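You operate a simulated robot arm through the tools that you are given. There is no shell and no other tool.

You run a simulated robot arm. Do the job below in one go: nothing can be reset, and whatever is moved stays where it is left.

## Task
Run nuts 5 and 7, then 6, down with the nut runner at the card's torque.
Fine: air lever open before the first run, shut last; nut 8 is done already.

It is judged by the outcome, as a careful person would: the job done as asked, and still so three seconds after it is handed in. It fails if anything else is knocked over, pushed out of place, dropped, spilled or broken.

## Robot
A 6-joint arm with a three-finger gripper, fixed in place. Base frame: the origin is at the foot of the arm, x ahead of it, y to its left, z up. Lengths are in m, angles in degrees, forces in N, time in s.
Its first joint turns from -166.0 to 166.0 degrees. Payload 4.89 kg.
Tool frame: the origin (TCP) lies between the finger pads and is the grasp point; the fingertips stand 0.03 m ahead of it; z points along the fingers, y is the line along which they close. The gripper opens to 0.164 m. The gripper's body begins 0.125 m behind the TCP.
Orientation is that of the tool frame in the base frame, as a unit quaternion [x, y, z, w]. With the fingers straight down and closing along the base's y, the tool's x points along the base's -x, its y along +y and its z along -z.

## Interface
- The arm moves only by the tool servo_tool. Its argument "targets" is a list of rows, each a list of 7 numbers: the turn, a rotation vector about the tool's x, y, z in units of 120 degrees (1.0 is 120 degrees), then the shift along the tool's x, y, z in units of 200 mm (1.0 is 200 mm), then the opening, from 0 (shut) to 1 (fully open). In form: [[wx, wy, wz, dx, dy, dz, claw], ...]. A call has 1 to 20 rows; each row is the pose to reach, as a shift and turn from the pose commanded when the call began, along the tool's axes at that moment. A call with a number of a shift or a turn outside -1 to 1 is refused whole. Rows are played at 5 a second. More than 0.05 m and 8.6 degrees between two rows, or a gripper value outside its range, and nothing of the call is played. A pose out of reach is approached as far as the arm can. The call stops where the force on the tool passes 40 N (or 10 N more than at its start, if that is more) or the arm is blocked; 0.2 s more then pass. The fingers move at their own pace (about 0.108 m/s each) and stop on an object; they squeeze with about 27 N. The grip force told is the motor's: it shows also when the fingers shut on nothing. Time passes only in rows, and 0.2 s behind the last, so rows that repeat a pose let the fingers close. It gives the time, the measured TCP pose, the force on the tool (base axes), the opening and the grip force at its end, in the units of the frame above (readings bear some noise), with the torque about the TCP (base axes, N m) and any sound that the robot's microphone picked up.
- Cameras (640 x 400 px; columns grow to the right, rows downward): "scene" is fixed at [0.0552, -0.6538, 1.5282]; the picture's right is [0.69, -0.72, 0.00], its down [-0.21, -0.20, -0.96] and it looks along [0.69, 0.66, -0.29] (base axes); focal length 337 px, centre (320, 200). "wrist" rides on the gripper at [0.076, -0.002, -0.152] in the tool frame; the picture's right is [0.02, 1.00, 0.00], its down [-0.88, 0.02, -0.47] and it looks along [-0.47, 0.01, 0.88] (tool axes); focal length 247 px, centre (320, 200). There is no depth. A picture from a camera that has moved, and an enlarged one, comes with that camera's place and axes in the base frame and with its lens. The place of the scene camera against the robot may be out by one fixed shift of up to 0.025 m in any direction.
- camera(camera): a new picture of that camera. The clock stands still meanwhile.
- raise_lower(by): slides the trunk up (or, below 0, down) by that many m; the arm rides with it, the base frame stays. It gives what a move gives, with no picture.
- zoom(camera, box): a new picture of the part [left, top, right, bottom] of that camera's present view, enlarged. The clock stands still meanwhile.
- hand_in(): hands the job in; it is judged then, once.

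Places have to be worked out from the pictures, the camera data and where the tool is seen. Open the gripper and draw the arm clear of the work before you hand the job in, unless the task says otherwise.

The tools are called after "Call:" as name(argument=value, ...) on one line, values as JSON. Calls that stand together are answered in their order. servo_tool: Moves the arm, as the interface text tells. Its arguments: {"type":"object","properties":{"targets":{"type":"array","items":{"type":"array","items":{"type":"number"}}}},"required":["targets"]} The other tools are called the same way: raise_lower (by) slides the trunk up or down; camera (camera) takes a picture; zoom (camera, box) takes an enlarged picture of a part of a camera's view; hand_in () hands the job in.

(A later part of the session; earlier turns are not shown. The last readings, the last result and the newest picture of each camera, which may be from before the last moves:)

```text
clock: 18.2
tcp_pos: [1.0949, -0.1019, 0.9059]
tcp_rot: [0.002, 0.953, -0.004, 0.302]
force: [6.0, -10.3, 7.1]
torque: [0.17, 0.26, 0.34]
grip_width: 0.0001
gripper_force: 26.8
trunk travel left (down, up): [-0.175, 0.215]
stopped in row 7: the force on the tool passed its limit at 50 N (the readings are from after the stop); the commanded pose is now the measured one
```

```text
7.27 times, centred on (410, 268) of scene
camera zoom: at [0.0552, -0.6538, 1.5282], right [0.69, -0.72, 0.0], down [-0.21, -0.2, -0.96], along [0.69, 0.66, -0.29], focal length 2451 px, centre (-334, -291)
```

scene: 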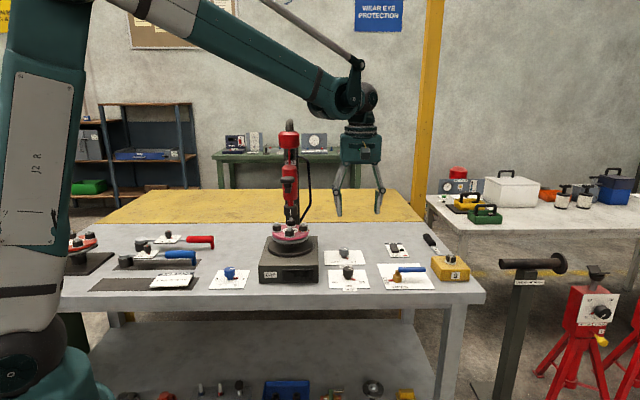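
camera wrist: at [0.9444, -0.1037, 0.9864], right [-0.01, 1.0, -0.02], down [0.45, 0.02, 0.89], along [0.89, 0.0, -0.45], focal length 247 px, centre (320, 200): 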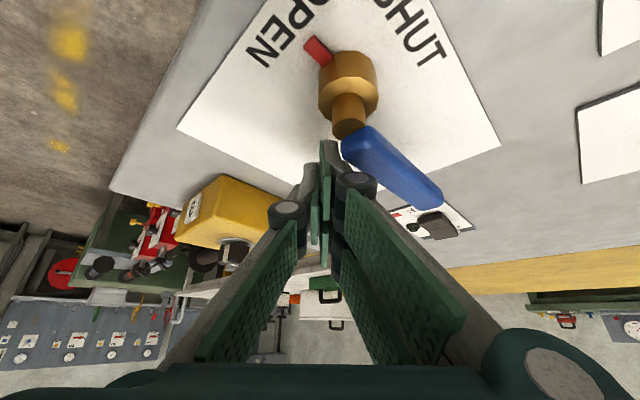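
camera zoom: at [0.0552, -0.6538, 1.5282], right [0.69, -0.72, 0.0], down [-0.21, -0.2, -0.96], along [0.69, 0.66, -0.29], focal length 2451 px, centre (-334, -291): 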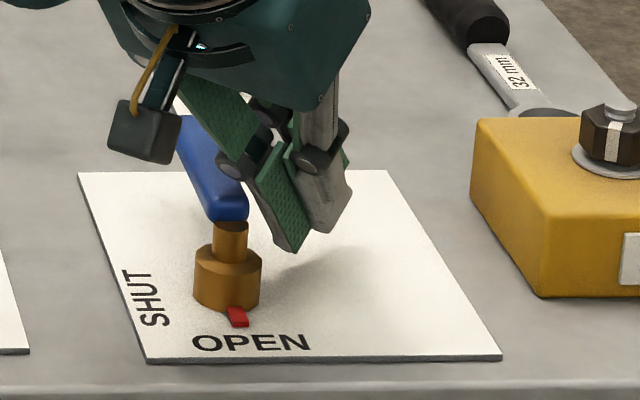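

The air lever is at OPEN: handle parallel to the card edge, red pointer at OPEN. I ease off and retract along the tool axis.

Call:
servo_tool(targets=[[0, 0, 0, 0, -0.1, 0, 0], [0, 0, 0, 0, -0.1, -0.2, 0], [0, 0, 0, 0, -0.1, -0.4, 0], [0, 0, 0, 0, -0.1, -0.6, 0], [0, 0, 0, 0, -0.1, -0.8, 0], [0, 0, 0, 0, -0.1, -1.0, 0]])

Call:
camera(camera="wrist")

Call:
camera(camera="scene")

Call:
zoom(camera="scene", box=[250, 115, 350, 215])

```text
clock: 19.6
tcp_pos: [0.9801, -0.1194, 1.0681]
tcp_rot: [0.002, 0.954, -0.003, 0.3]
force: [0.7, -0.2, -1.1]
torque: [0.02, 0.09, 0.0]
grip_width: 0.0001
gripper_force: 26.9
trunk travel left (down, up): [-0.175, 0.215]
```

```text
taken
camera wrist: at [0.8309, -0.1203, 1.1494], right [-0.01, 1.0, -0.02], down [0.45, 0.02, 0.89], along [0.89, 0.0, -0.45], focal length 247 px, centre (320, 200)
```

wrist: 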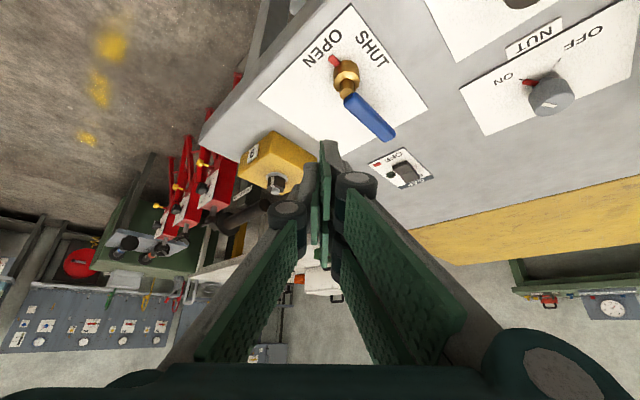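

```text
taken
```

scene: 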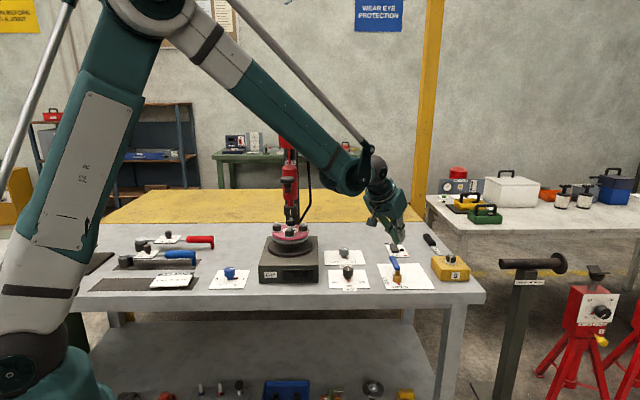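

```text
4.00 times, centred on (300, 165) of scene
camera zoom: at [0.0552, -0.6538, 1.5282], right [0.69, -0.72, 0.0], down [-0.21, -0.2, -0.96], along [0.69, 0.66, -0.29], focal length 1348 px, centre (400, 340)
```

zoom: 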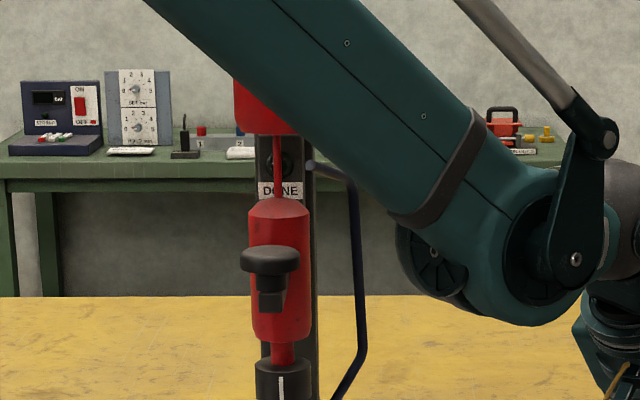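

The lever stays open and nothing has run by itself, so the runner has to be brought down by its handle. I pull back and up, then go round to face it from the bench front.

Call:
servo_tool(targets=[[0, 0, 0, 0.063, -0.03, -0.19, 0], [0, 0, 0, 0.125, -0.06, -0.38, 0], [0, 0, 0, 0.188, -0.09, -0.57, 0], [0, 0, 0, 0.25, -0.12, -0.76, 0], [0, 0, 0, 0.313, -0.15, -0.95, 0]])

```text
clock: 20.8
tcp_pos: [0.8194, -0.1485, 1.1898]
tcp_rot: [0.001, 0.954, -0.003, 0.3]
force: [1.2, -0.2, -0.4]
torque: [-0.01, 0.18, 0.0]
grip_width: 0.0
gripper_force: 27.1
trunk travel left (down, up): [-0.175, 0.215]
```

Clear. I continue back and up while yawing 45° to face the runner squarely.

Call:
servo_tool(targets=[[-0.0358, 0, -0.0513, 0.089, 0.083, -0.164, 0], [-0.0715, 0, -0.1025, 0.178, 0.167, -0.327, 0], [-0.1073, 0, -0.1538, 0.267, 0.25, -0.491, 0], [-0.143, 0, -0.205, 0.356, 0.333, -0.655, 0], [-0.1788, 0, -0.2563, 0.445, 0.417, -0.818, 0], [-0.2145, 0, -0.3075, 0.534, 0.5, -0.982, 0]])

Call:
camera(camera="wrist")

Call:
camera(camera="scene")

```text
clock: 22.2
tcp_pos: [0.6202, -0.0464, 1.2882]
tcp_rot: [-0.364, 0.882, 0.11, 0.277]
force: [1.0, -0.2, 0.4]
torque: [0.05, 0.09, 0.02]
grip_width: 0.0
gripper_force: 26.6
trunk travel left (down, up): [-0.175, 0.215]
```

```text
taken
camera wrist: at [0.5145, -0.1543, 1.3696], right [-0.72, 0.7, -0.02], down [0.31, 0.34, 0.89], along [0.63, 0.63, -0.45], focal length 247 px, centre (320, 200)
```

wrist: 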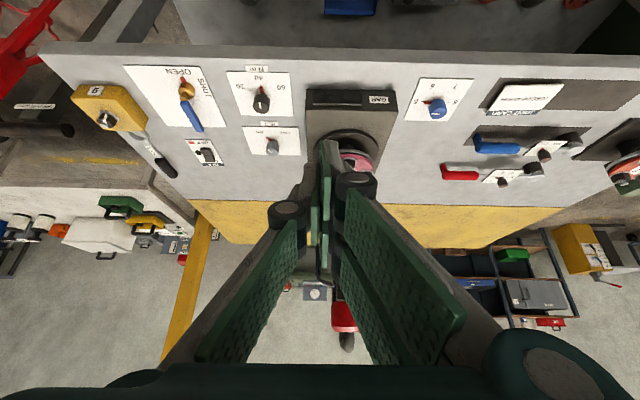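

```text
taken
```

scene: 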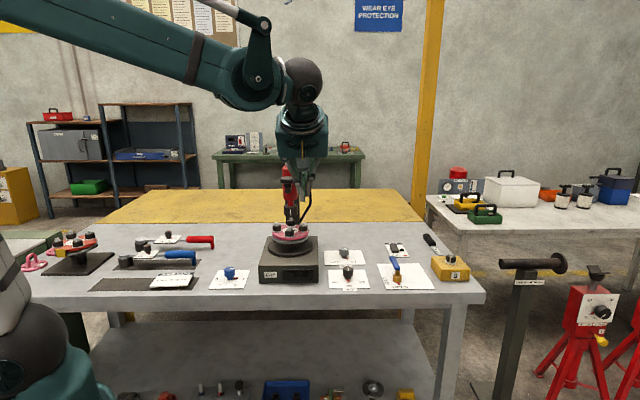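

The shut fingers hide the runner; nothing is within reach of them here, so I open wide to see between them.

Call:
servo_tool(targets=[[0, 0, 0, 0, 0, 0, 0.5], [0, 0, 0, 0, 0, 0, 1], [0, 0, 0, 0, 0, 0, 1], [0, 0, 0, 0, 0, 0, 1]])

Call:
camera(camera="wrist")

Call:
zoom(camera="wrist", box=[270, 60, 430, 360])

```text
clock: 23.2
tcp_pos: [0.6198, -0.0473, 1.2892]
tcp_rot: [-0.363, 0.883, 0.111, 0.276]
force: [-0.3, 0.1, 0.4]
torque: [0.0, -0.03, 0.0]
grip_width: 0.164
gripper_force: 0.1
trunk travel left (down, up): [-0.175, 0.215]
```

```text
taken
camera wrist: at [0.5142, -0.1541, 1.3697], right [-0.72, 0.7, -0.02], down [0.31, 0.34, 0.89], along [0.63, 0.63, -0.45], focal length 247 px, centre (320, 200)
```

wrist: 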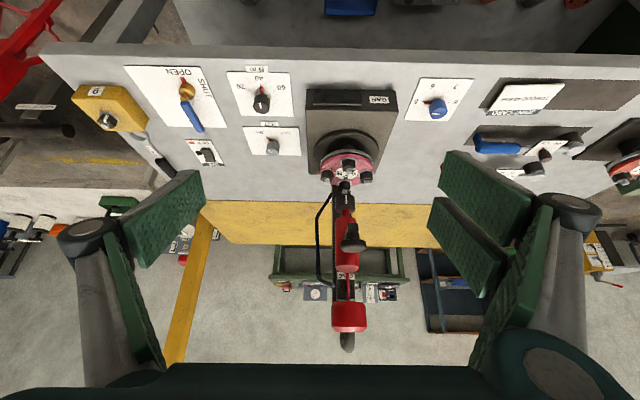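

```text
1.33 times, centred on (350, 210) of wrist
camera zoom: at [0.5142, -0.1541, 1.3697], right [-0.72, 0.7, -0.02], down [0.31, 0.34, 0.89], along [0.63, 0.63, -0.45], focal length 329 px, centre (280, 187)
```

zoom: 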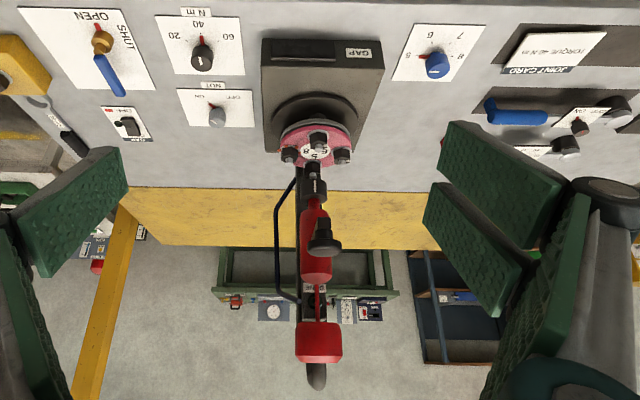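

Now the runner is clear in view. Two views meet at the handle cap, about (0.818, 0.254, 1.212), with the runner body some 6–8 cm behind it. I move part-way toward it along the bench-normal line, gripper narrowed to about 0.1 m.

Call:
servo_tool(targets=[[0, 0, 0, -0.184, 0.054, 0.109, 0.8], [0, 0, 0, -0.367, 0.108, 0.217, 0.65], [0, 0, 0, -0.551, 0.162, 0.326, 0.6], [0, 0, 0, -0.735, 0.2157, 0.435, 0.6], [0, 0, 0, -0.735, 0.2157, 0.435, 0.6]])

Call:
camera(camera="wrist")

Call:
zoom(camera="scene", box=[220, 60, 380, 240])

```text
clock: 24.4
tcp_pos: [0.7124, 0.1061, 1.2984]
tcp_rot: [-0.364, 0.882, 0.11, 0.277]
force: [0.2, 0.3, -1.1]
torque: [-0.01, 0.04, 0.01]
grip_width: 0.0983
gripper_force: 0.0
trunk travel left (down, up): [-0.175, 0.215]
```

```text
taken
camera wrist: at [0.6058, -0.0018, 1.3806], right [-0.72, 0.7, -0.02], down [0.31, 0.34, 0.89], along [0.63, 0.63, -0.45], focal length 247 px, centre (320, 200)
```

wrist: 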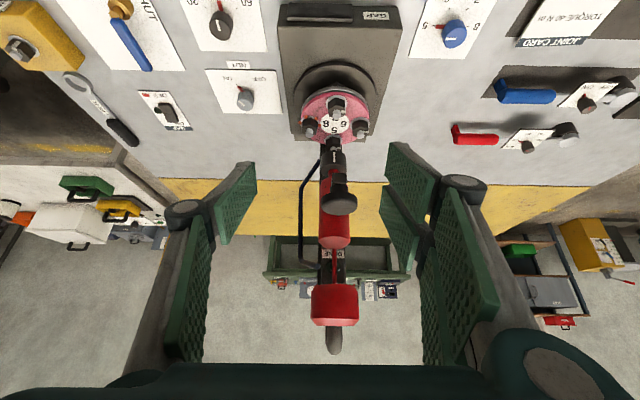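

```text
2.22 times, centred on (300, 150) of scene
camera zoom: at [0.0552, -0.6538, 1.5282], right [0.69, -0.72, 0.0], down [-0.21, -0.2, -0.96], along [0.69, 0.66, -0.29], focal length 749 px, centre (364, 311)
```

zoom: 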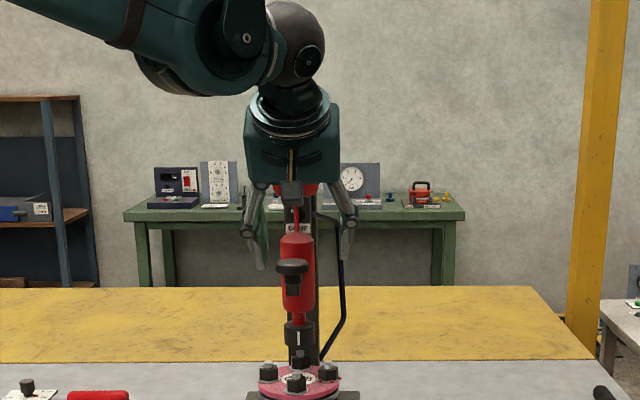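

The cap top refines to about (0.826, 0.263, 1.209), 54 mm across. I go to a point 0.10 m short of it on the approach line and look again.

Call:
servo_tool(targets=[[0, 0, 0, -0.17, 0.051, 0.14, 0.6], [0, 0, 0, -0.34, 0.102, 0.28, 0.6], [0, 0, 0, -0.51, 0.153, 0.425, 0.6], [0, 0, 0, -0.51, 0.153, 0.425, 0.6]])

Call:
camera(camera="wrist")

Call:
zoom(camera="scene", box=[220, 60, 380, 240])

```text
clock: 25.4
tcp_pos: [0.7847, 0.2193, 1.2882]
tcp_rot: [-0.364, 0.882, 0.112, 0.277]
force: [0.6, 0.3, -1.2]
torque: [0.0, 0.12, 0.01]
grip_width: 0.0981
gripper_force: 0.1
trunk travel left (down, up): [-0.175, 0.215]
```

```text
taken
camera wrist: at [0.6798, 0.1122, 1.3699], right [-0.72, 0.7, -0.02], down [0.31, 0.34, 0.89], along [0.63, 0.63, -0.46], focal length 247 px, centre (320, 200)
```

wrist: 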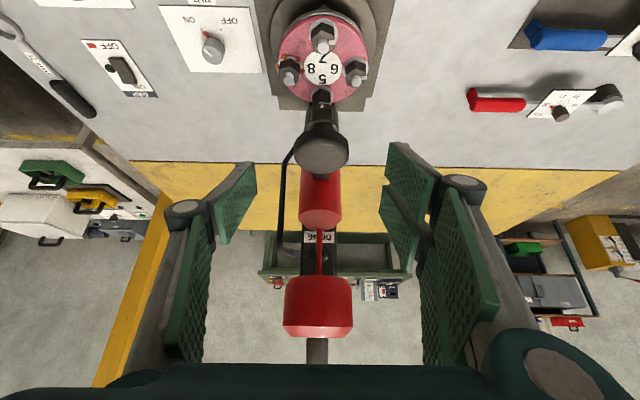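

```text
2.22 times, centred on (300, 150) of scene
camera zoom: at [0.0552, -0.6538, 1.5282], right [0.69, -0.72, 0.0], down [-0.21, -0.2, -0.96], along [0.69, 0.66, -0.29], focal length 749 px, centre (364, 311)
```

zoom: 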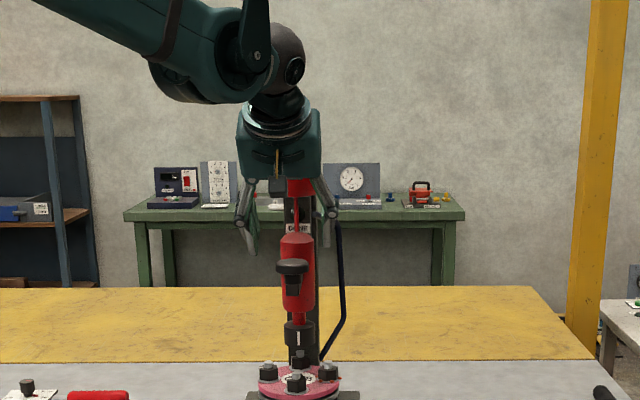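

The cap is centred in view and the gripper body clears the balancer. I advance 0.104 m along the tool axis so the fingers straddle the cap.

Call:
servo_tool(targets=[[0, 0, 0, 0.006, -0.002, 0.13, 0.6], [0, 0, 0, 0.012, -0.004, 0.26, 0.6], [0, 0, 0, 0.018, -0.006, 0.39, 0.6], [0, 0, 0, 0.024, -0.0075, 0.51, 0.6], [0, 0, 0, 0.024, -0.0075, 0.51, 0.6]])

Call:
camera(camera="wrist")

Call:
zoom(camera="scene", box=[240, 130, 340, 250])

```text
clock: 26.6
tcp_pos: [0.8236, 0.2551, 1.2013]
tcp_rot: [-0.364, 0.883, 0.111, 0.276]
force: [0.6, 0.0, -0.5]
torque: [0.0, -0.01, -0.01]
grip_width: 0.0986
gripper_force: 0.0
trunk travel left (down, up): [-0.175, 0.215]
```

```text
taken
camera wrist: at [0.718, 0.149, 1.2838], right [-0.72, 0.7, -0.02], down [0.31, 0.34, 0.89], along [0.63, 0.63, -0.45], focal length 247 px, centre (320, 200)
```

wrist: 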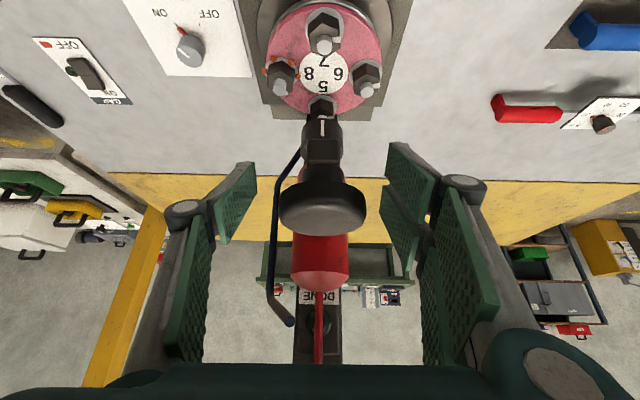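

```text
3.33 times, centred on (290, 190) of scene
camera zoom: at [0.0552, -0.6538, 1.5282], right [0.69, -0.72, 0.0], down [-0.21, -0.2, -0.96], along [0.69, 0.66, -0.29], focal length 1123 px, centre (420, 233)
```

zoom: 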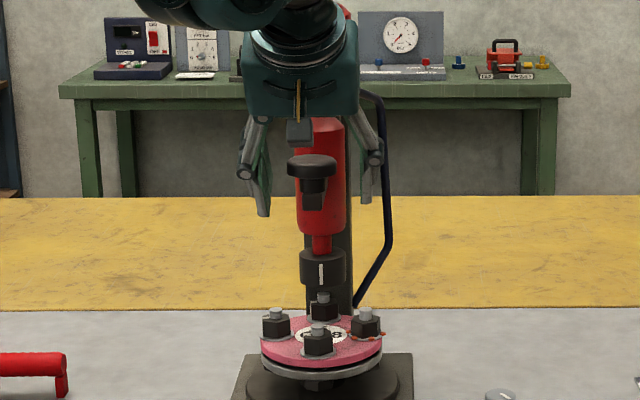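

The fingers straddle the cap, well centred. I close on it.

Call:
servo_tool(targets=[[0, 0, 0, 0, 0.01, 0, 0.4], [0, 0, 0, 0, 0.01, 0, 0.2], [0, 0, 0, 0, 0.01, 0, 0.0], [0, 0, 0, 0, 0.01, 0, 0.0]])

Call:
camera(camera="wrist")

```text
clock: 27.6
tcp_pos: [0.8229, 0.2565, 1.2021]
tcp_rot: [-0.363, 0.883, 0.111, 0.277]
force: [9.3, -6.3, 2.4]
torque: [0.07, -0.04, 0.08]
grip_width: 0.0502
gripper_force: 44.5
trunk travel left (down, up): [-0.175, 0.215]
```

```text
taken
camera wrist: at [0.7167, 0.1496, 1.2836], right [-0.72, 0.7, -0.02], down [0.31, 0.34, 0.89], along [0.63, 0.63, -0.45], focal length 247 px, centre (320, 200)
```

wrist: 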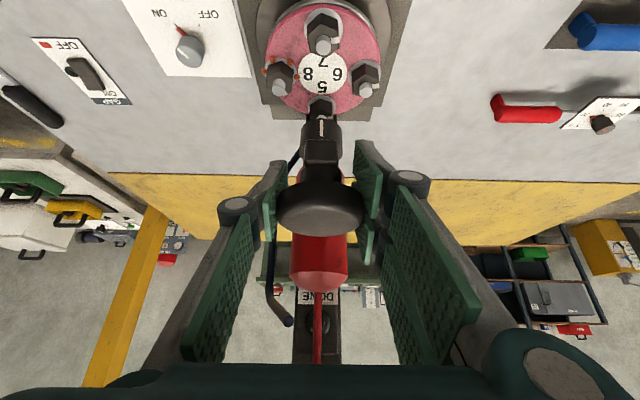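

The cap is held (50 mm). I draw it straight down slowly in 5 mm steps and watch the force.

Call:
servo_tool(targets=[[0, 0, 0, 0.0143, -0.006, 0.0205, 0], [0, 0, 0, 0.0286, -0.006, 0.041, 0], [0, 0, 0, 0.0429, -0.006, 0.0615, 0], [0, 0, 0, 0.0572, -0.006, 0.082, 0], [0, 0, 0, 0.0572, -0.006, 0.082, 0]])

Call:
camera(camera="wrist")

Call:
zoom(camera="scene", box=[240, 130, 340, 250])

```text
clock: 28.8
tcp_pos: [0.8217, 0.2569, 1.1819]
tcp_rot: [-0.364, 0.882, 0.111, 0.277]
force: [2.0, -0.3, 5.1]
torque: [0.08, 0.06, 0.12]
grip_width: 0.0505
gripper_force: 45.4
trunk travel left (down, up): [-0.175, 0.215]
```

```text
taken
camera wrist: at [0.7168, 0.1495, 1.2632], right [-0.72, 0.7, -0.02], down [0.31, 0.34, 0.89], along [0.63, 0.63, -0.45], focal length 247 px, centre (320, 200)
```

wrist: 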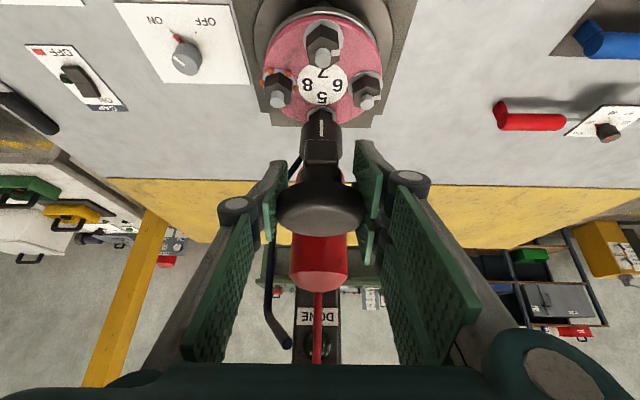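

```text
3.33 times, centred on (290, 190) of scene
camera zoom: at [0.0552, -0.6538, 1.5282], right [0.69, -0.72, 0.0], down [-0.21, -0.2, -0.96], along [0.69, 0.66, -0.29], focal length 1123 px, centre (420, 233)
```

zoom: 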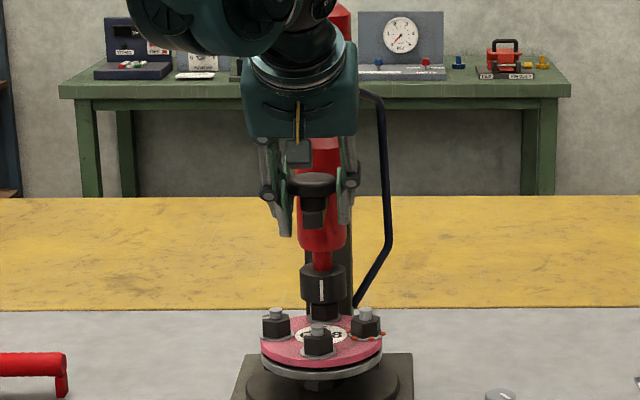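

The runner slides down with only about 5 N and its socket is just over nut 5. I continue down and then hold while listening.

Call:
servo_tool(targets=[[0, 0, 0, 0.0143, 0, 0.0205, 0], [0, 0, 0, 0.0286, 0, 0.041, 0], [0, 0, 0, 0.0429, 0, 0.0615, 0], [0, 0, 0, 0.0572, 0, 0.082, 0], [0, 0, 0, 0.0572, 0, 0.082, 0], [0, 0, 0, 0.0572, 0, 0.082, 0]])

Call:
camera(camera="wrist")

Call:
zoom(camera="scene", box=[240, 130, 340, 250])

```text
clock: 30.2
tcp_pos: [0.8226, 0.2556, 1.1608]
tcp_rot: [-0.363, 0.883, 0.11, 0.277]
force: [-2.1, 8.6, 5.0]
torque: [0.08, 0.11, 0.01]
grip_width: 0.0504
gripper_force: 44.8
trunk travel left (down, up): [-0.175, 0.215]
```

```text
taken
camera wrist: at [0.7168, 0.1495, 1.2438], right [-0.72, 0.7, -0.02], down [0.31, 0.34, 0.89], along [0.63, 0.63, -0.45], focal length 247 px, centre (320, 200)
```

wrist: 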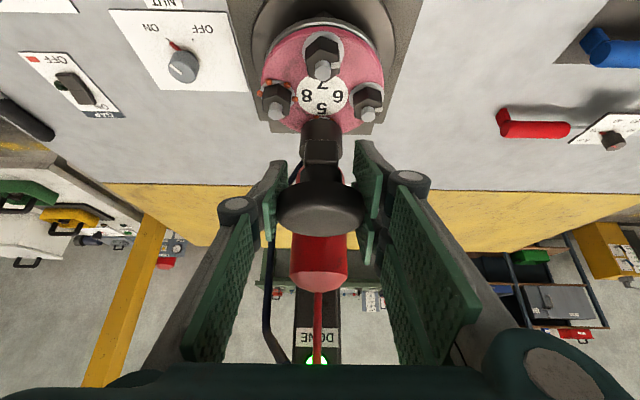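

```text
3.33 times, centred on (290, 190) of scene
camera zoom: at [0.0552, -0.6538, 1.5282], right [0.69, -0.72, 0.0], down [-0.21, -0.2, -0.96], along [0.69, 0.66, -0.29], focal length 1123 px, centre (420, 233)
```

zoom: 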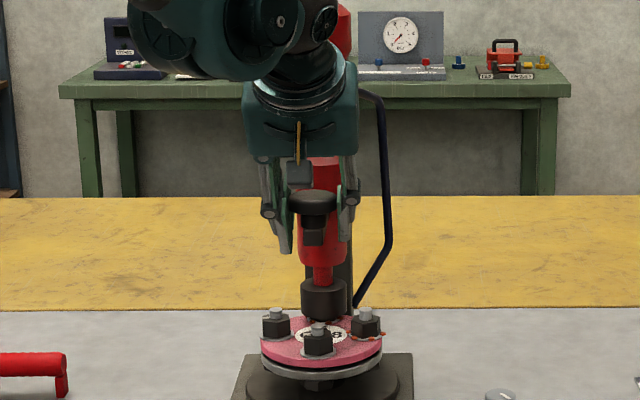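

The green DONE lamp is lit with the socket down on nut 5. I raise the runner back to its rest height, still holding the cap.

Call:
servo_tool(targets=[[0, 0, 0, 0, 0, 0, 0], [0, 0, 0, -0.0286, 0, -0.041, 0], [0, 0, 0, -0.0572, 0, -0.082, 0], [0, 0, 0, -0.0858, 0, -0.123, 0], [0, 0, 0, -0.1144, 0, -0.164, 0], [0, 0, 0, -0.1144, 0, -0.164, 0]])

Call:
camera(camera="wrist")

Call:
zoom(camera="wrist", box=[250, 0, 400, 130])

Call:
zoom(camera="scene", box=[240, 130, 340, 250])

```text
clock: 31.6
tcp_pos: [0.8234, 0.256, 1.2015]
tcp_rot: [-0.364, 0.882, 0.111, 0.277]
force: [5.5, 16.8, 2.8]
torque: [-0.11, 0.14, -0.05]
grip_width: 0.0501
gripper_force: 45.0
trunk travel left (down, up): [-0.175, 0.215]
```

```text
taken
camera wrist: at [0.7168, 0.1495, 1.2836], right [-0.72, 0.7, -0.02], down [0.31, 0.34, 0.89], along [0.63, 0.63, -0.45], focal length 247 px, centre (320, 200)
```

wrist: 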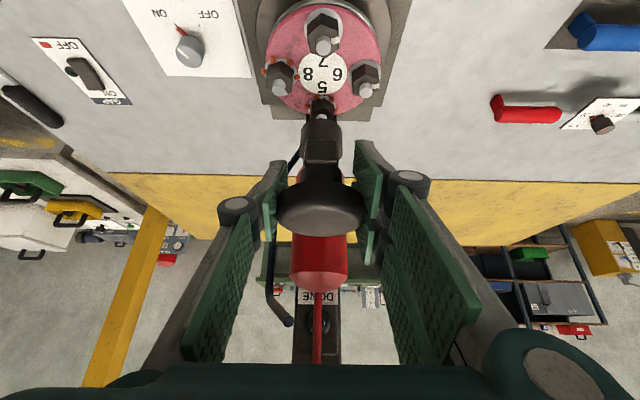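

```text
3.08 times, centred on (325, 65) of wrist
camera zoom: at [0.7168, 0.1495, 1.2836], right [-0.72, 0.7, -0.02], down [0.31, 0.34, 0.89], along [0.63, 0.63, -0.45], focal length 760 px, centre (305, 615)
```

zoom: 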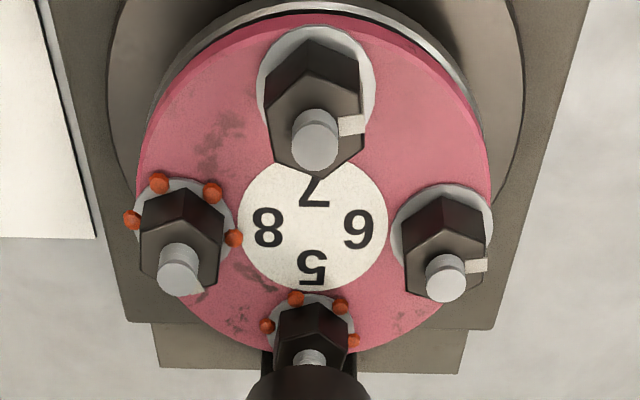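

```text
3.33 times, centred on (290, 190) of scene
camera zoom: at [0.0552, -0.6538, 1.5282], right [0.69, -0.72, 0.0], down [-0.21, -0.2, -0.96], along [0.69, 0.66, -0.29], focal length 1123 px, centre (420, 233)
```

zoom: 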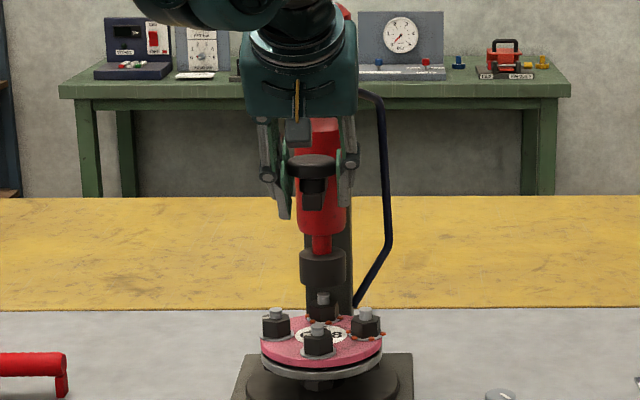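

Nut 5 now shows the same four orange beads as the finished nut 8, and the runner is back at rest. I open the gripper and back straight out along the tool axis.

Call:
servo_tool(targets=[[0, 0, 0, 0, 0, 0, 0.3], [0, 0, 0, 0, 0, 0, 0.6], [0, 0, 0, 0, 0, 0, 0.6], [0, 0, 0, 0, 0, -0.15, 0.6], [0, 0, 0, 0, 0, -0.3, 0.6], [0, 0, 0, 0, 0, -0.5, 0.6]])

Call:
camera(camera="wrist")

Call:
zoom(camera="scene", box=[240, 130, 340, 250])

```text
clock: 33.0
tcp_pos: [0.7812, 0.2161, 1.286]
tcp_rot: [-0.364, 0.883, 0.111, 0.277]
force: [0.8, 1.1, -1.0]
torque: [-0.06, 0.13, 0.05]
grip_width: 0.0984
gripper_force: 0.1
trunk travel left (down, up): [-0.175, 0.215]
```

```text
taken
camera wrist: at [0.6764, 0.1092, 1.3679], right [-0.72, 0.7, -0.02], down [0.31, 0.34, 0.89], along [0.63, 0.63, -0.46], focal length 247 px, centre (320, 200)
```

wrist: 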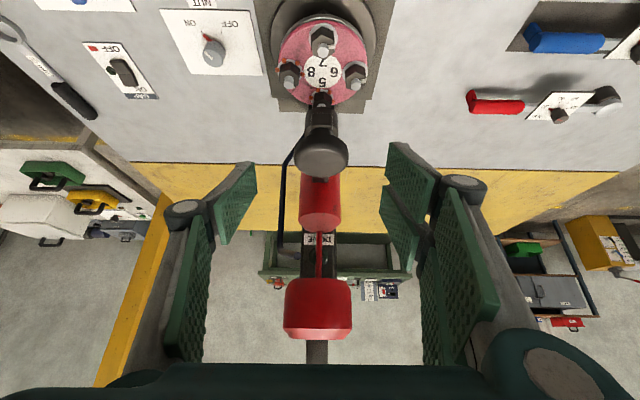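

```text
3.33 times, centred on (290, 190) of scene
camera zoom: at [0.0552, -0.6538, 1.5282], right [0.69, -0.72, 0.0], down [-0.21, -0.2, -0.96], along [0.69, 0.66, -0.29], focal length 1123 px, centre (420, 233)
```

zoom: 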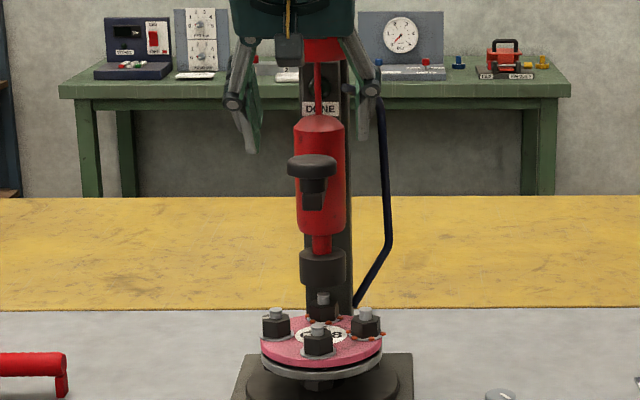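

The runner rests up by itself. Next is the blue index dial, about (0.62, 0.36), knob top about 0.885. I back away from the runner while bringing the tool vertical.

Call:
servo_tool(targets=[[0, 0, 0, 0.133, 0.021, -0.093, 0.6], [0, 0.058, 0, 0.267, 0.042, -0.186, 0.6], [0, 0.116, 0, 0.4, 0.063, -0.279, 0.6], [0, 0.174, 0, 0.533, 0.085, -0.372, 0.6], [0, 0.232, 0, 0.667, 0.106, -0.465, 0.6], [0, 0.29, 0, 0.667, 0.106, -0.465, 0.6]])

```text
clock: 34.4
tcp_pos: [0.6511, 0.1161, 1.2841]
tcp_rot: [-0.379, 0.925, -0.003, 0.001]
force: [-1.6, -0.9, 0.8]
torque: [0.08, -0.3, 0.02]
grip_width: 0.0983
gripper_force: 0.2
trunk travel left (down, up): [-0.175, 0.215]
```

Vertical again. I move over to the blue dial, staying well above the bench.

Call:
servo_tool(targets=[[0, 0, 0, -0.094, 0.137, 0.1, 0.6], [0, 0, 0, -0.188, 0.274, 0.22, 0.6], [0, 0, 0, -0.282, 0.411, 0.36, 0.6], [0, 0, 0, -0.376, 0.549, 0.5, 0.6], [0, 0, 0, -0.47, 0.686, 0.66, 0.6], [0, 0, 0, -0.564, 0.823, 0.82, 0.6], [0, 0, 0, -0.658, 0.96, 0.98, 0.6], [0, 0, 0, -0.658, 0.96, 0.98, 0.6]])

Call:
camera(camera="wrist")

Call:
camera(camera="scene")

```text
clock: 36.2
tcp_pos: [0.6097, 0.3478, 1.088]
tcp_rot: [-0.381, 0.924, -0.002, 0.0]
force: [0.8, 0.4, -1.1]
torque: [-0.05, 0.07, 0.01]
grip_width: 0.0984
gripper_force: 0.1
trunk travel left (down, up): [-0.175, 0.215]
```

```text
taken
camera wrist: at [0.5564, 0.2924, 1.2402], right [-0.72, 0.7, -0.01], down [0.61, 0.64, 0.47], along [0.33, 0.34, -0.88], focal length 247 px, centre (320, 200)
```

wrist: 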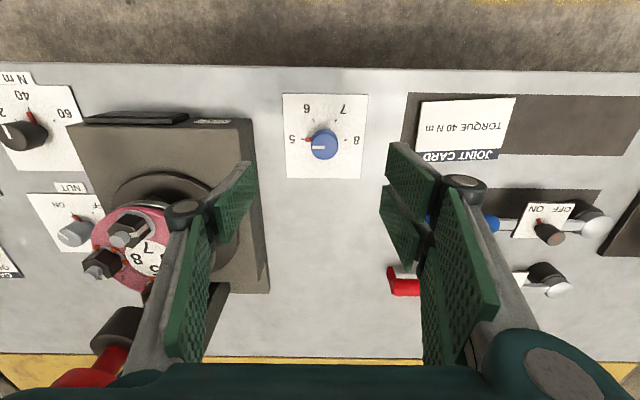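

```text
taken
```

scene: 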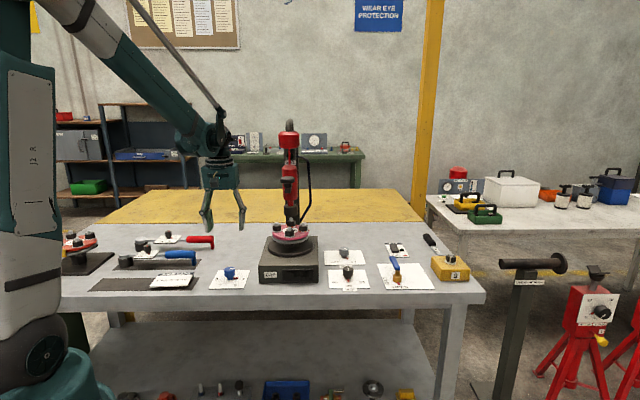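

The blue dial is in view, a little beyond the tool point. I zoom for its ticks.

Call:
zoom(camera="wrist", box=[270, 80, 380, 190])

```text
3.64 times, centred on (325, 135) of wrist
camera zoom: at [0.5564, 0.2924, 1.2402], right [-0.72, 0.7, -0.01], down [0.61, 0.64, 0.47], along [0.33, 0.34, -0.88], focal length 898 px, centre (302, 436)
```

zoom: 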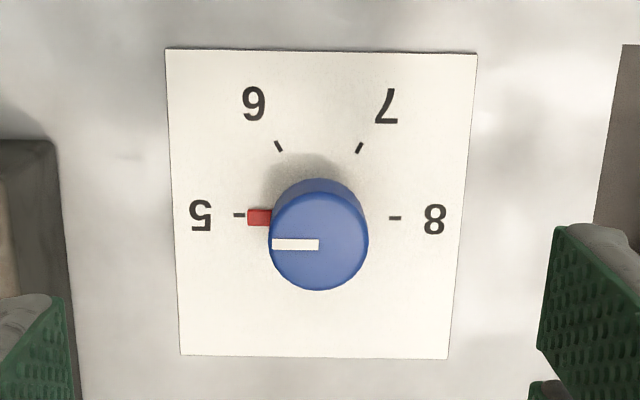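

The tick midpoint gives the dial's axis at tool (−0.024, +0.007), with 60° steps; 5→7 is 120° clockwise. I centre over it, turn the gripper 52° the other way so the fingers clear the pointer, and come down to just above the knob.

Call:
servo_tool(targets=[[0, 0, -0.0619, -0.03, 0.009, 0.1, 0.6], [0, 0, -0.1238, -0.06, 0.018, 0.2, 0.6], [0, 0, -0.1857, -0.09, 0.026, 0.3, 0.55], [0, 0, -0.2476, -0.12, 0.035, 0.4, 0.5], [0, 0, -0.3095, -0.12, 0.035, 0.5, 0.5], [0, 0, -0.3714, -0.12, 0.035, 0.6, 0.5], [0, 0, -0.433, -0.12, 0.035, 0.72, 0.5], [0, 0, -0.433, -0.12, 0.035, 0.72, 0.5]])

Call:
zoom(camera="wrist", box=[240, 80, 400, 220])

```text
clock: 38.0
tcp_pos: [0.6232, 0.3676, 0.9425]
tcp_rot: [0.747, -0.665, 0.002, 0.001]
force: [0.2, -0.2, -0.1]
torque: [-0.03, 0.03, 0.03]
grip_width: 0.082
gripper_force: 0.0
trunk travel left (down, up): [-0.175, 0.215]
```

```text
2.86 times, centred on (320, 150) of wrist
camera zoom: at [0.633, 0.2915, 1.0947], right [-0.99, -0.14, 0.0], down [-0.12, 0.87, 0.47], along [-0.06, 0.46, -0.88], focal length 706 px, centre (320, 343)
```

zoom: 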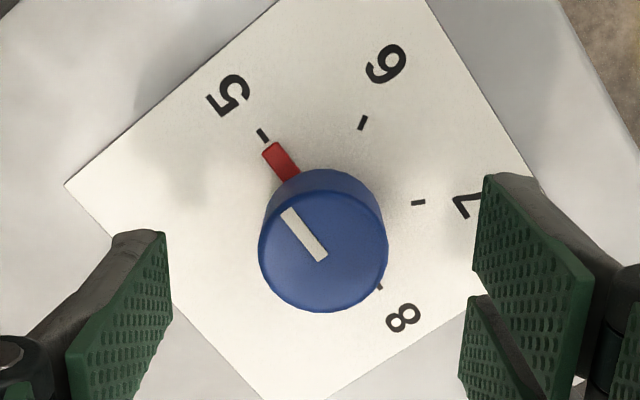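

The ticks (radius 35 mm each) put the axis 4 mm ahead of the tool point. I correct that, descend to z 0.888 and close on the knob.

Call:
servo_tool(targets=[[0, 0, 0, -0.0195, 0.003, 0.08, 0.5], [0, 0, 0, -0.0195, 0.003, 0.18, 0.5], [0, 0, 0, -0.0195, 0.003, 0.27, 0.5], [0, 0, 0, -0.0195, 0.003, 0.27, 0.5], [0, 0, 0, -0.0195, 0.003, 0.27, 0.3], [0, 0, 0, -0.0195, 0.003, 0.27, 0], [0, 0, 0, -0.0195, 0.003, 0.27, 0], [0, 0, 0, -0.0195, 0.003, 0.27, 0]])

Call:
zoom(camera="wrist", box=[240, 100, 400, 240])

```text
clock: 39.8
tcp_pos: [0.6216, 0.3727, 0.8892]
tcp_rot: [0.747, -0.665, 0.002, 0.001]
force: [2.0, -1.6, -1.4]
torque: [-0.02, -0.01, -0.24]
grip_width: 0.038
gripper_force: 45.3
trunk travel left (down, up): [-0.175, 0.215]
```

```text
2.86 times, centred on (320, 170) of wrist
camera zoom: at [0.6315, 0.2955, 1.0416], right [-0.99, -0.14, 0.0], down [-0.12, 0.87, 0.47], along [-0.06, 0.46, -0.88], focal length 706 px, centre (320, 286)
```

zoom: 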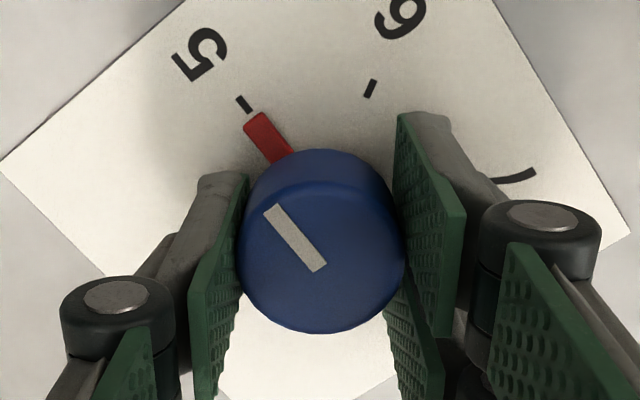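

Good hold with almost no side force. I turn it 120° clockwise, from 5 past 6 to 7, with the runner up.

Call:
servo_tool(targets=[[0, 0, 0.0588, 0, 0, 0, 0], [0, 0, 0.1176, 0, 0, 0, 0], [0, 0, 0.1765, 0, 0, 0, 0], [0, 0, 0.2353, 0, 0, 0, 0], [0, 0, 0.2941, 0, 0, 0, 0], [0, 0, 0.3529, 0, 0, 0, 0], [0, 0, 0.4118, 0, 0, 0, 0], [0, 0, 0.4706, 0, 0, 0, 0], [0, 0, 0.5294, 0, 0, 0, 0], [0, 0, 0.5882, 0, 0, 0, 0], [0, 0, 0.6471, 0, 0, 0, 0], [0, 0, 0.7059, 0, 0, 0, 0], [0, 0, 0.7647, 0, 0, 0, 0], [0, 0, 0.8235, 0, 0, 0, 0], [0, 0, 0.8824, 0, 0, 0, 0], [0, 0, 0.9412, 0, 0, 0, 0], [0, 0, 1.0, 0, 0, 0, 0], [0, 0, 1.0, 0, 0, 0, 0]])

Call:
zoom(camera="wrist", box=[240, 100, 400, 240])

Call:
zoom(camera="scene", box=[200, 150, 340, 300])

```text
clock: 41.3
tcp_pos: [0.6243, 0.3713, 0.8891]
tcp_rot: [-0.448, 0.894, -0.003, 0.001]
force: [6.8, -1.1, -5.3]
torque: [0.04, -0.29, 0.02]
grip_width: 0.0383
gripper_force: 45.2
trunk travel left (down, up): [-0.175, 0.215]
stopped in row 7: the force on the tool passed its limit at 43 N (the readings are from after the stop); the commanded pose is now the measured one
```

```text
2.86 times, centred on (320, 170) of wrist
camera zoom: at [0.5785, 0.3084, 1.0412], right [-0.81, 0.58, -0.01], down [0.51, 0.72, 0.47], along [0.28, 0.38, -0.88], focal length 706 px, centre (320, 286)
```

zoom: 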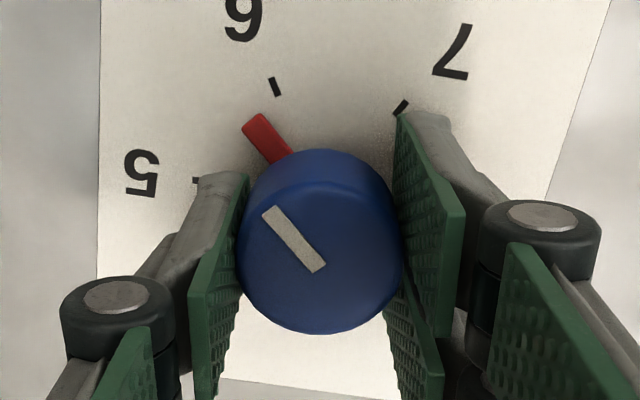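

```text
2.67 times, centred on (270, 225) of scene
camera zoom: at [0.0552, -0.6538, 1.5282], right [0.69, -0.72, 0.0], down [-0.21, -0.2, -0.96], along [0.69, 0.66, -0.29], focal length 899 px, centre (453, 133)
```

zoom: 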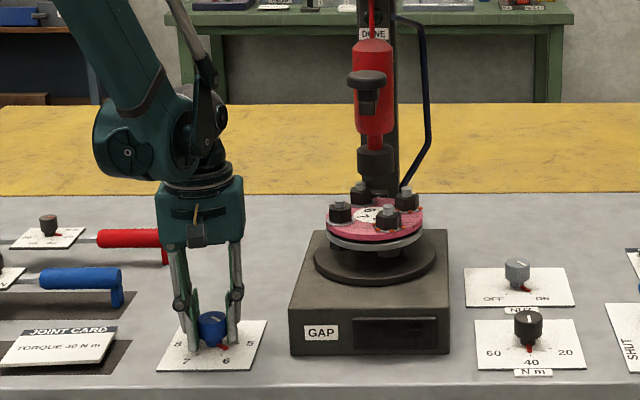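

It turned 43° before side force from a ~4 mm axis offset stopped it (dial between 5 and 6, runner still up). I continue the remaining 76.5° with the tool path corrected to circle the dial's axis.

Call:
servo_tool(targets=[[0, 0, 0.058, 0.001, -0.002, 0, 0], [0, 0, 0.116, 0.001, -0.004, 0, 0], [0, 0, 0.174, 0.002, -0.006, 0, 0], [0, 0, 0.232, 0.003, -0.008, 0, 0], [0, 0, 0.29, 0.004, -0.0105, 0, 0], [0, 0, 0.348, 0.005, -0.012, 0, 0], [0, 0, 0.406, 0.007, -0.0135, 0, 0], [0, 0, 0.464, 0.009, -0.015, 0, 0], [0, 0, 0.522, 0.011, -0.016, 0, 0], [0, 0, 0.58, 0.013, -0.017, 0, 0], [0, 0, 0.6375, 0.0145, -0.018, 0, 0], [0, 0, 0.6375, 0.0145, -0.018, 0, 0]])

Call:
zoom(camera="wrist", box=[240, 100, 400, 240])

Call:
zoom(camera="scene", box=[200, 150, 340, 300])

```text
clock: 43.9
tcp_pos: [0.6246, 0.3668, 0.8885]
tcp_rot: [0.203, 0.979, -0.001, 0.002]
force: [4.3, 2.4, -11.0]
torque: [0.11, -0.06, -0.08]
grip_width: 0.0377
gripper_force: 44.4
trunk travel left (down, up): [-0.175, 0.215]
```

```text
2.86 times, centred on (320, 170) of wrist
camera zoom: at [0.5528, 0.3956, 1.0408], right [0.38, 0.93, 0.0], down [0.81, -0.33, 0.48], along [0.44, -0.18, -0.88], focal length 706 px, centre (320, 286)
```

zoom: 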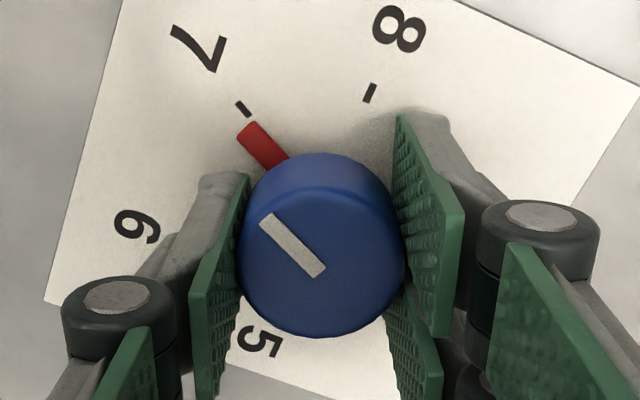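

```text
2.67 times, centred on (270, 225) of scene
camera zoom: at [0.0552, -0.6538, 1.5282], right [0.69, -0.72, 0.0], down [-0.21, -0.2, -0.96], along [0.69, 0.66, -0.29], focal length 899 px, centre (453, 133)
```

zoom: 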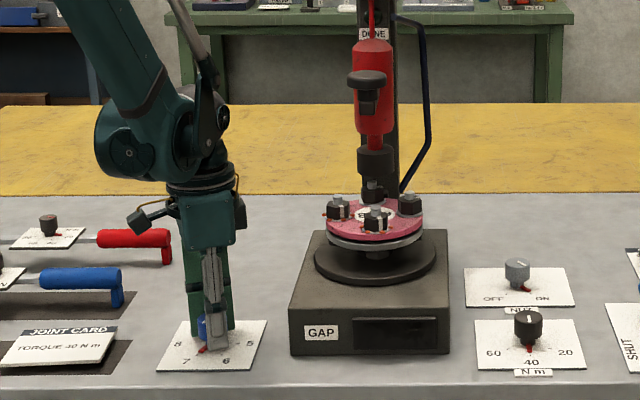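

The pointer lines up with 7 just as it did with 5, and the flange has indexed round. I release and rise.

Call:
servo_tool(targets=[[0, 0, 0, 0, 0, 0, 0.25], [0, 0, 0, 0, 0, 0, 0.5], [0, 0, 0, 0, 0, 0, 0.5], [0, 0, 0, 0, 0, -0.2, 0.5], [0, 0, 0, 0, 0, -0.4, 0.5], [0, 0, 0, 0, 0, -0.6, 0.5], [0, 0, 0, 0, 0, -0.8, 0.5]])

Call:
camera(camera="wrist")

Call:
zoom(camera="scene", box=[200, 200, 340, 300])

```text
clock: 45.5
tcp_pos: [0.6233, 0.367, 1.0514]
tcp_rot: [0.203, 0.979, -0.002, 0.002]
force: [0.8, 0.8, -0.8]
torque: [-0.05, 0.09, -0.01]
grip_width: 0.082
gripper_force: 0.1
trunk travel left (down, up): [-0.175, 0.215]
```

```text
taken
camera wrist: at [0.5515, 0.3956, 1.202], right [0.38, 0.93, 0.0], down [0.81, -0.33, 0.48], along [0.44, -0.18, -0.88], focal length 247 px, centre (320, 200)
```

wrist: 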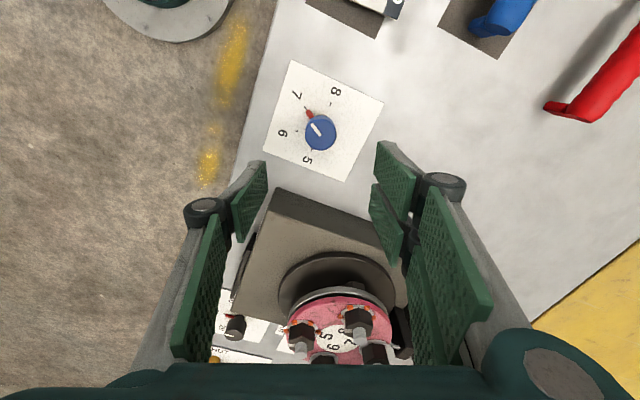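

```text
4.00 times, centred on (270, 250) of scene
camera zoom: at [0.0552, -0.6538, 1.5282], right [0.69, -0.72, 0.0], down [-0.21, -0.2, -0.96], along [0.69, 0.66, -0.29], focal length 1348 px, centre (520, 0)
```

zoom: 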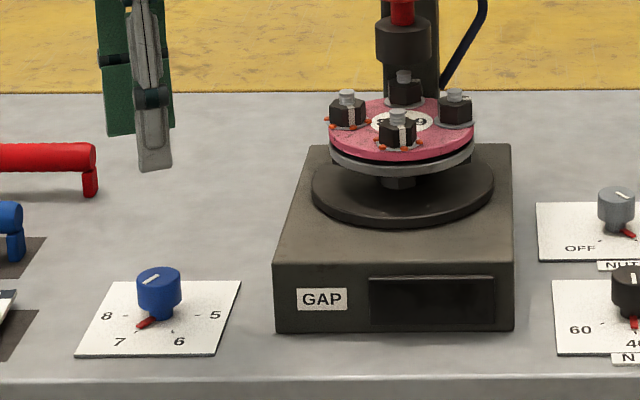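

Dial at 7, nut 7 at the back under the runner and the beaded 5 and 8 at the front and left. I go back to the front of the runner: rise, slide right and yaw to 45°.

Call:
servo_tool(targets=[[0, 0, -0.0567, -0.03, -0.05, -0.15, 0.6], [0, 0, -0.1134, -0.08, -0.14, -0.3, 0.6], [0, 0, -0.1701, -0.14, -0.24, -0.4, 0.6], [0, 0, -0.2268, -0.2, -0.345, -0.5, 0.6], [0, 0, -0.2835, -0.26, -0.45, -0.6, 0.6], [0, 0, -0.3402, -0.325, -0.555, -0.7, 0.6], [0, 0, -0.3969, -0.39, -0.66, -0.8, 0.6], [0, 0, -0.4536, -0.45, -0.77, -0.87, 0.6], [0, 0, -0.5103, -0.515, -0.88, -0.94, 0.6], [0, 0, -0.567, -0.579, -0.986, -1.0, 0.6], [0, 0, -0.567, -0.579, -0.986, -1.0, 0.6]])

```text
clock: 47.9
tcp_pos: [0.6522, 0.1407, 1.2478]
tcp_rot: [-0.38, 0.925, -0.003, 0.002]
force: [-1.1, -0.8, 0.0]
torque: [0.03, -0.03, 0.02]
grip_width: 0.0985
gripper_force: 0.1
trunk travel left (down, up): [-0.175, 0.215]
```

I tilt back to the 35° approach attitude and return to the pre-grasp point I used before.

Call:
servo_tool(targets=[[0, -0.058, 0, -0.05, -0.03, -0.1, 0.6], [0, -0.116, 0, -0.15, -0.06, -0.191, 0.6], [0, -0.174, 0, -0.3, -0.1, -0.191, 0.6], [0, -0.232, 0, -0.45, -0.14, -0.191, 0.6], [0, -0.29, 0, -0.6, -0.17, -0.191, 0.6], [0, -0.29, 0, -0.724, -0.184, -0.191, 0.6], [0, -0.29, 0, -0.724, -0.184, -0.191, 0.6]])

Call:
camera(camera="wrist")

Call:
zoom(camera="wrist", box=[250, 0, 400, 130])

```text
clock: 49.5
tcp_pos: [0.78, 0.2166, 1.2876]
tcp_rot: [-0.364, 0.882, 0.112, 0.277]
force: [0.6, -0.1, -0.5]
torque: [0.03, 0.06, 0.02]
grip_width: 0.0986
gripper_force: 0.1
trunk travel left (down, up): [-0.175, 0.215]
```

```text
taken
camera wrist: at [0.675, 0.1092, 1.37], right [-0.71, 0.7, -0.02], down [0.3, 0.34, 0.89], along [0.63, 0.63, -0.45], focal length 247 px, centre (320, 200)
```

wrist: 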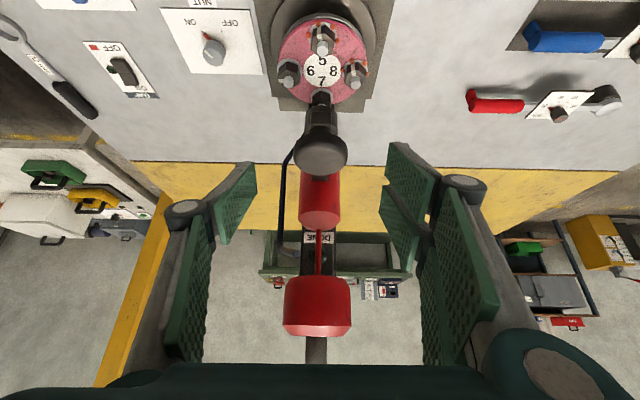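

```text
3.08 times, centred on (325, 65) of wrist
camera zoom: at [0.675, 0.1092, 1.37], right [-0.71, 0.7, -0.02], down [0.3, 0.34, 0.89], along [0.63, 0.63, -0.45], focal length 760 px, centre (305, 615)
```

zoom: 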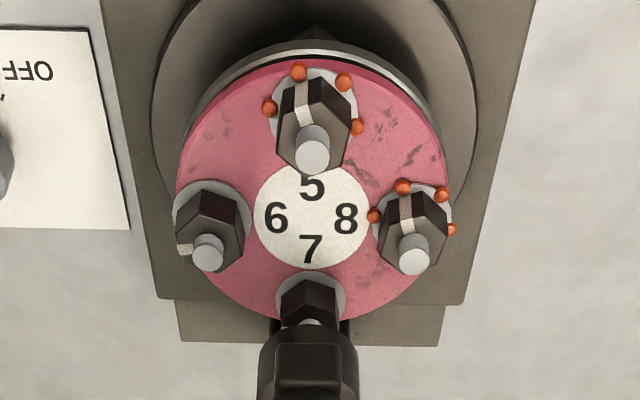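

Nut 7 is under the socket, and the cap is where it was. I advance to straddle the cap and close on it.

Call:
servo_tool(targets=[[0, 0, 0, 0.002, -0.005, 0.13, 0.6], [0, 0, 0, 0.004, -0.009, 0.26, 0.6], [0, 0, 0, 0.006, -0.014, 0.39, 0.6], [0, 0, 0, 0.009, -0.018, 0.515, 0.6], [0, 0, 0, 0.009, -0.018, 0.515, 0.6], [0, 0, 0, 0.009, -0.018, 0.515, 0.4], [0, 0, 0, 0.009, -0.018, 0.515, 0.2], [0, 0, 0, 0.009, -0.018, 0.515, 0], [0, 0, 0, 0.009, -0.018, 0.515, 0]])

Call:
camera(camera="wrist")

```text
clock: 51.5
tcp_pos: [0.8225, 0.2561, 1.2042]
tcp_rot: [-0.364, 0.882, 0.111, 0.278]
force: [-23.0, 17.2, -7.2]
torque: [0.01, -0.25, -0.08]
grip_width: 0.0506
gripper_force: 45.2
trunk travel left (down, up): [-0.175, 0.215]
```

```text
taken
camera wrist: at [0.7169, 0.1498, 1.2857], right [-0.72, 0.7, -0.02], down [0.3, 0.34, 0.89], along [0.63, 0.63, -0.45], focal length 247 px, centre (320, 200)
```

wrist: 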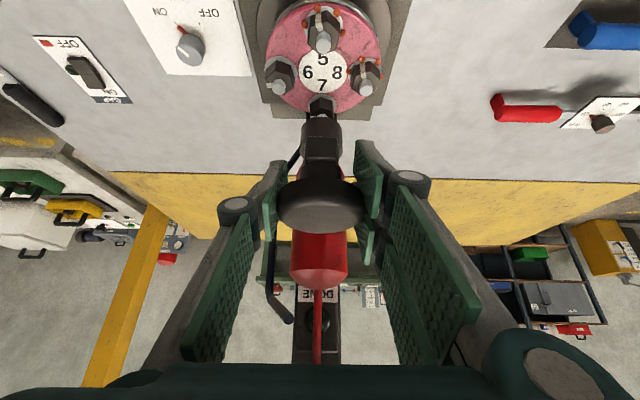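

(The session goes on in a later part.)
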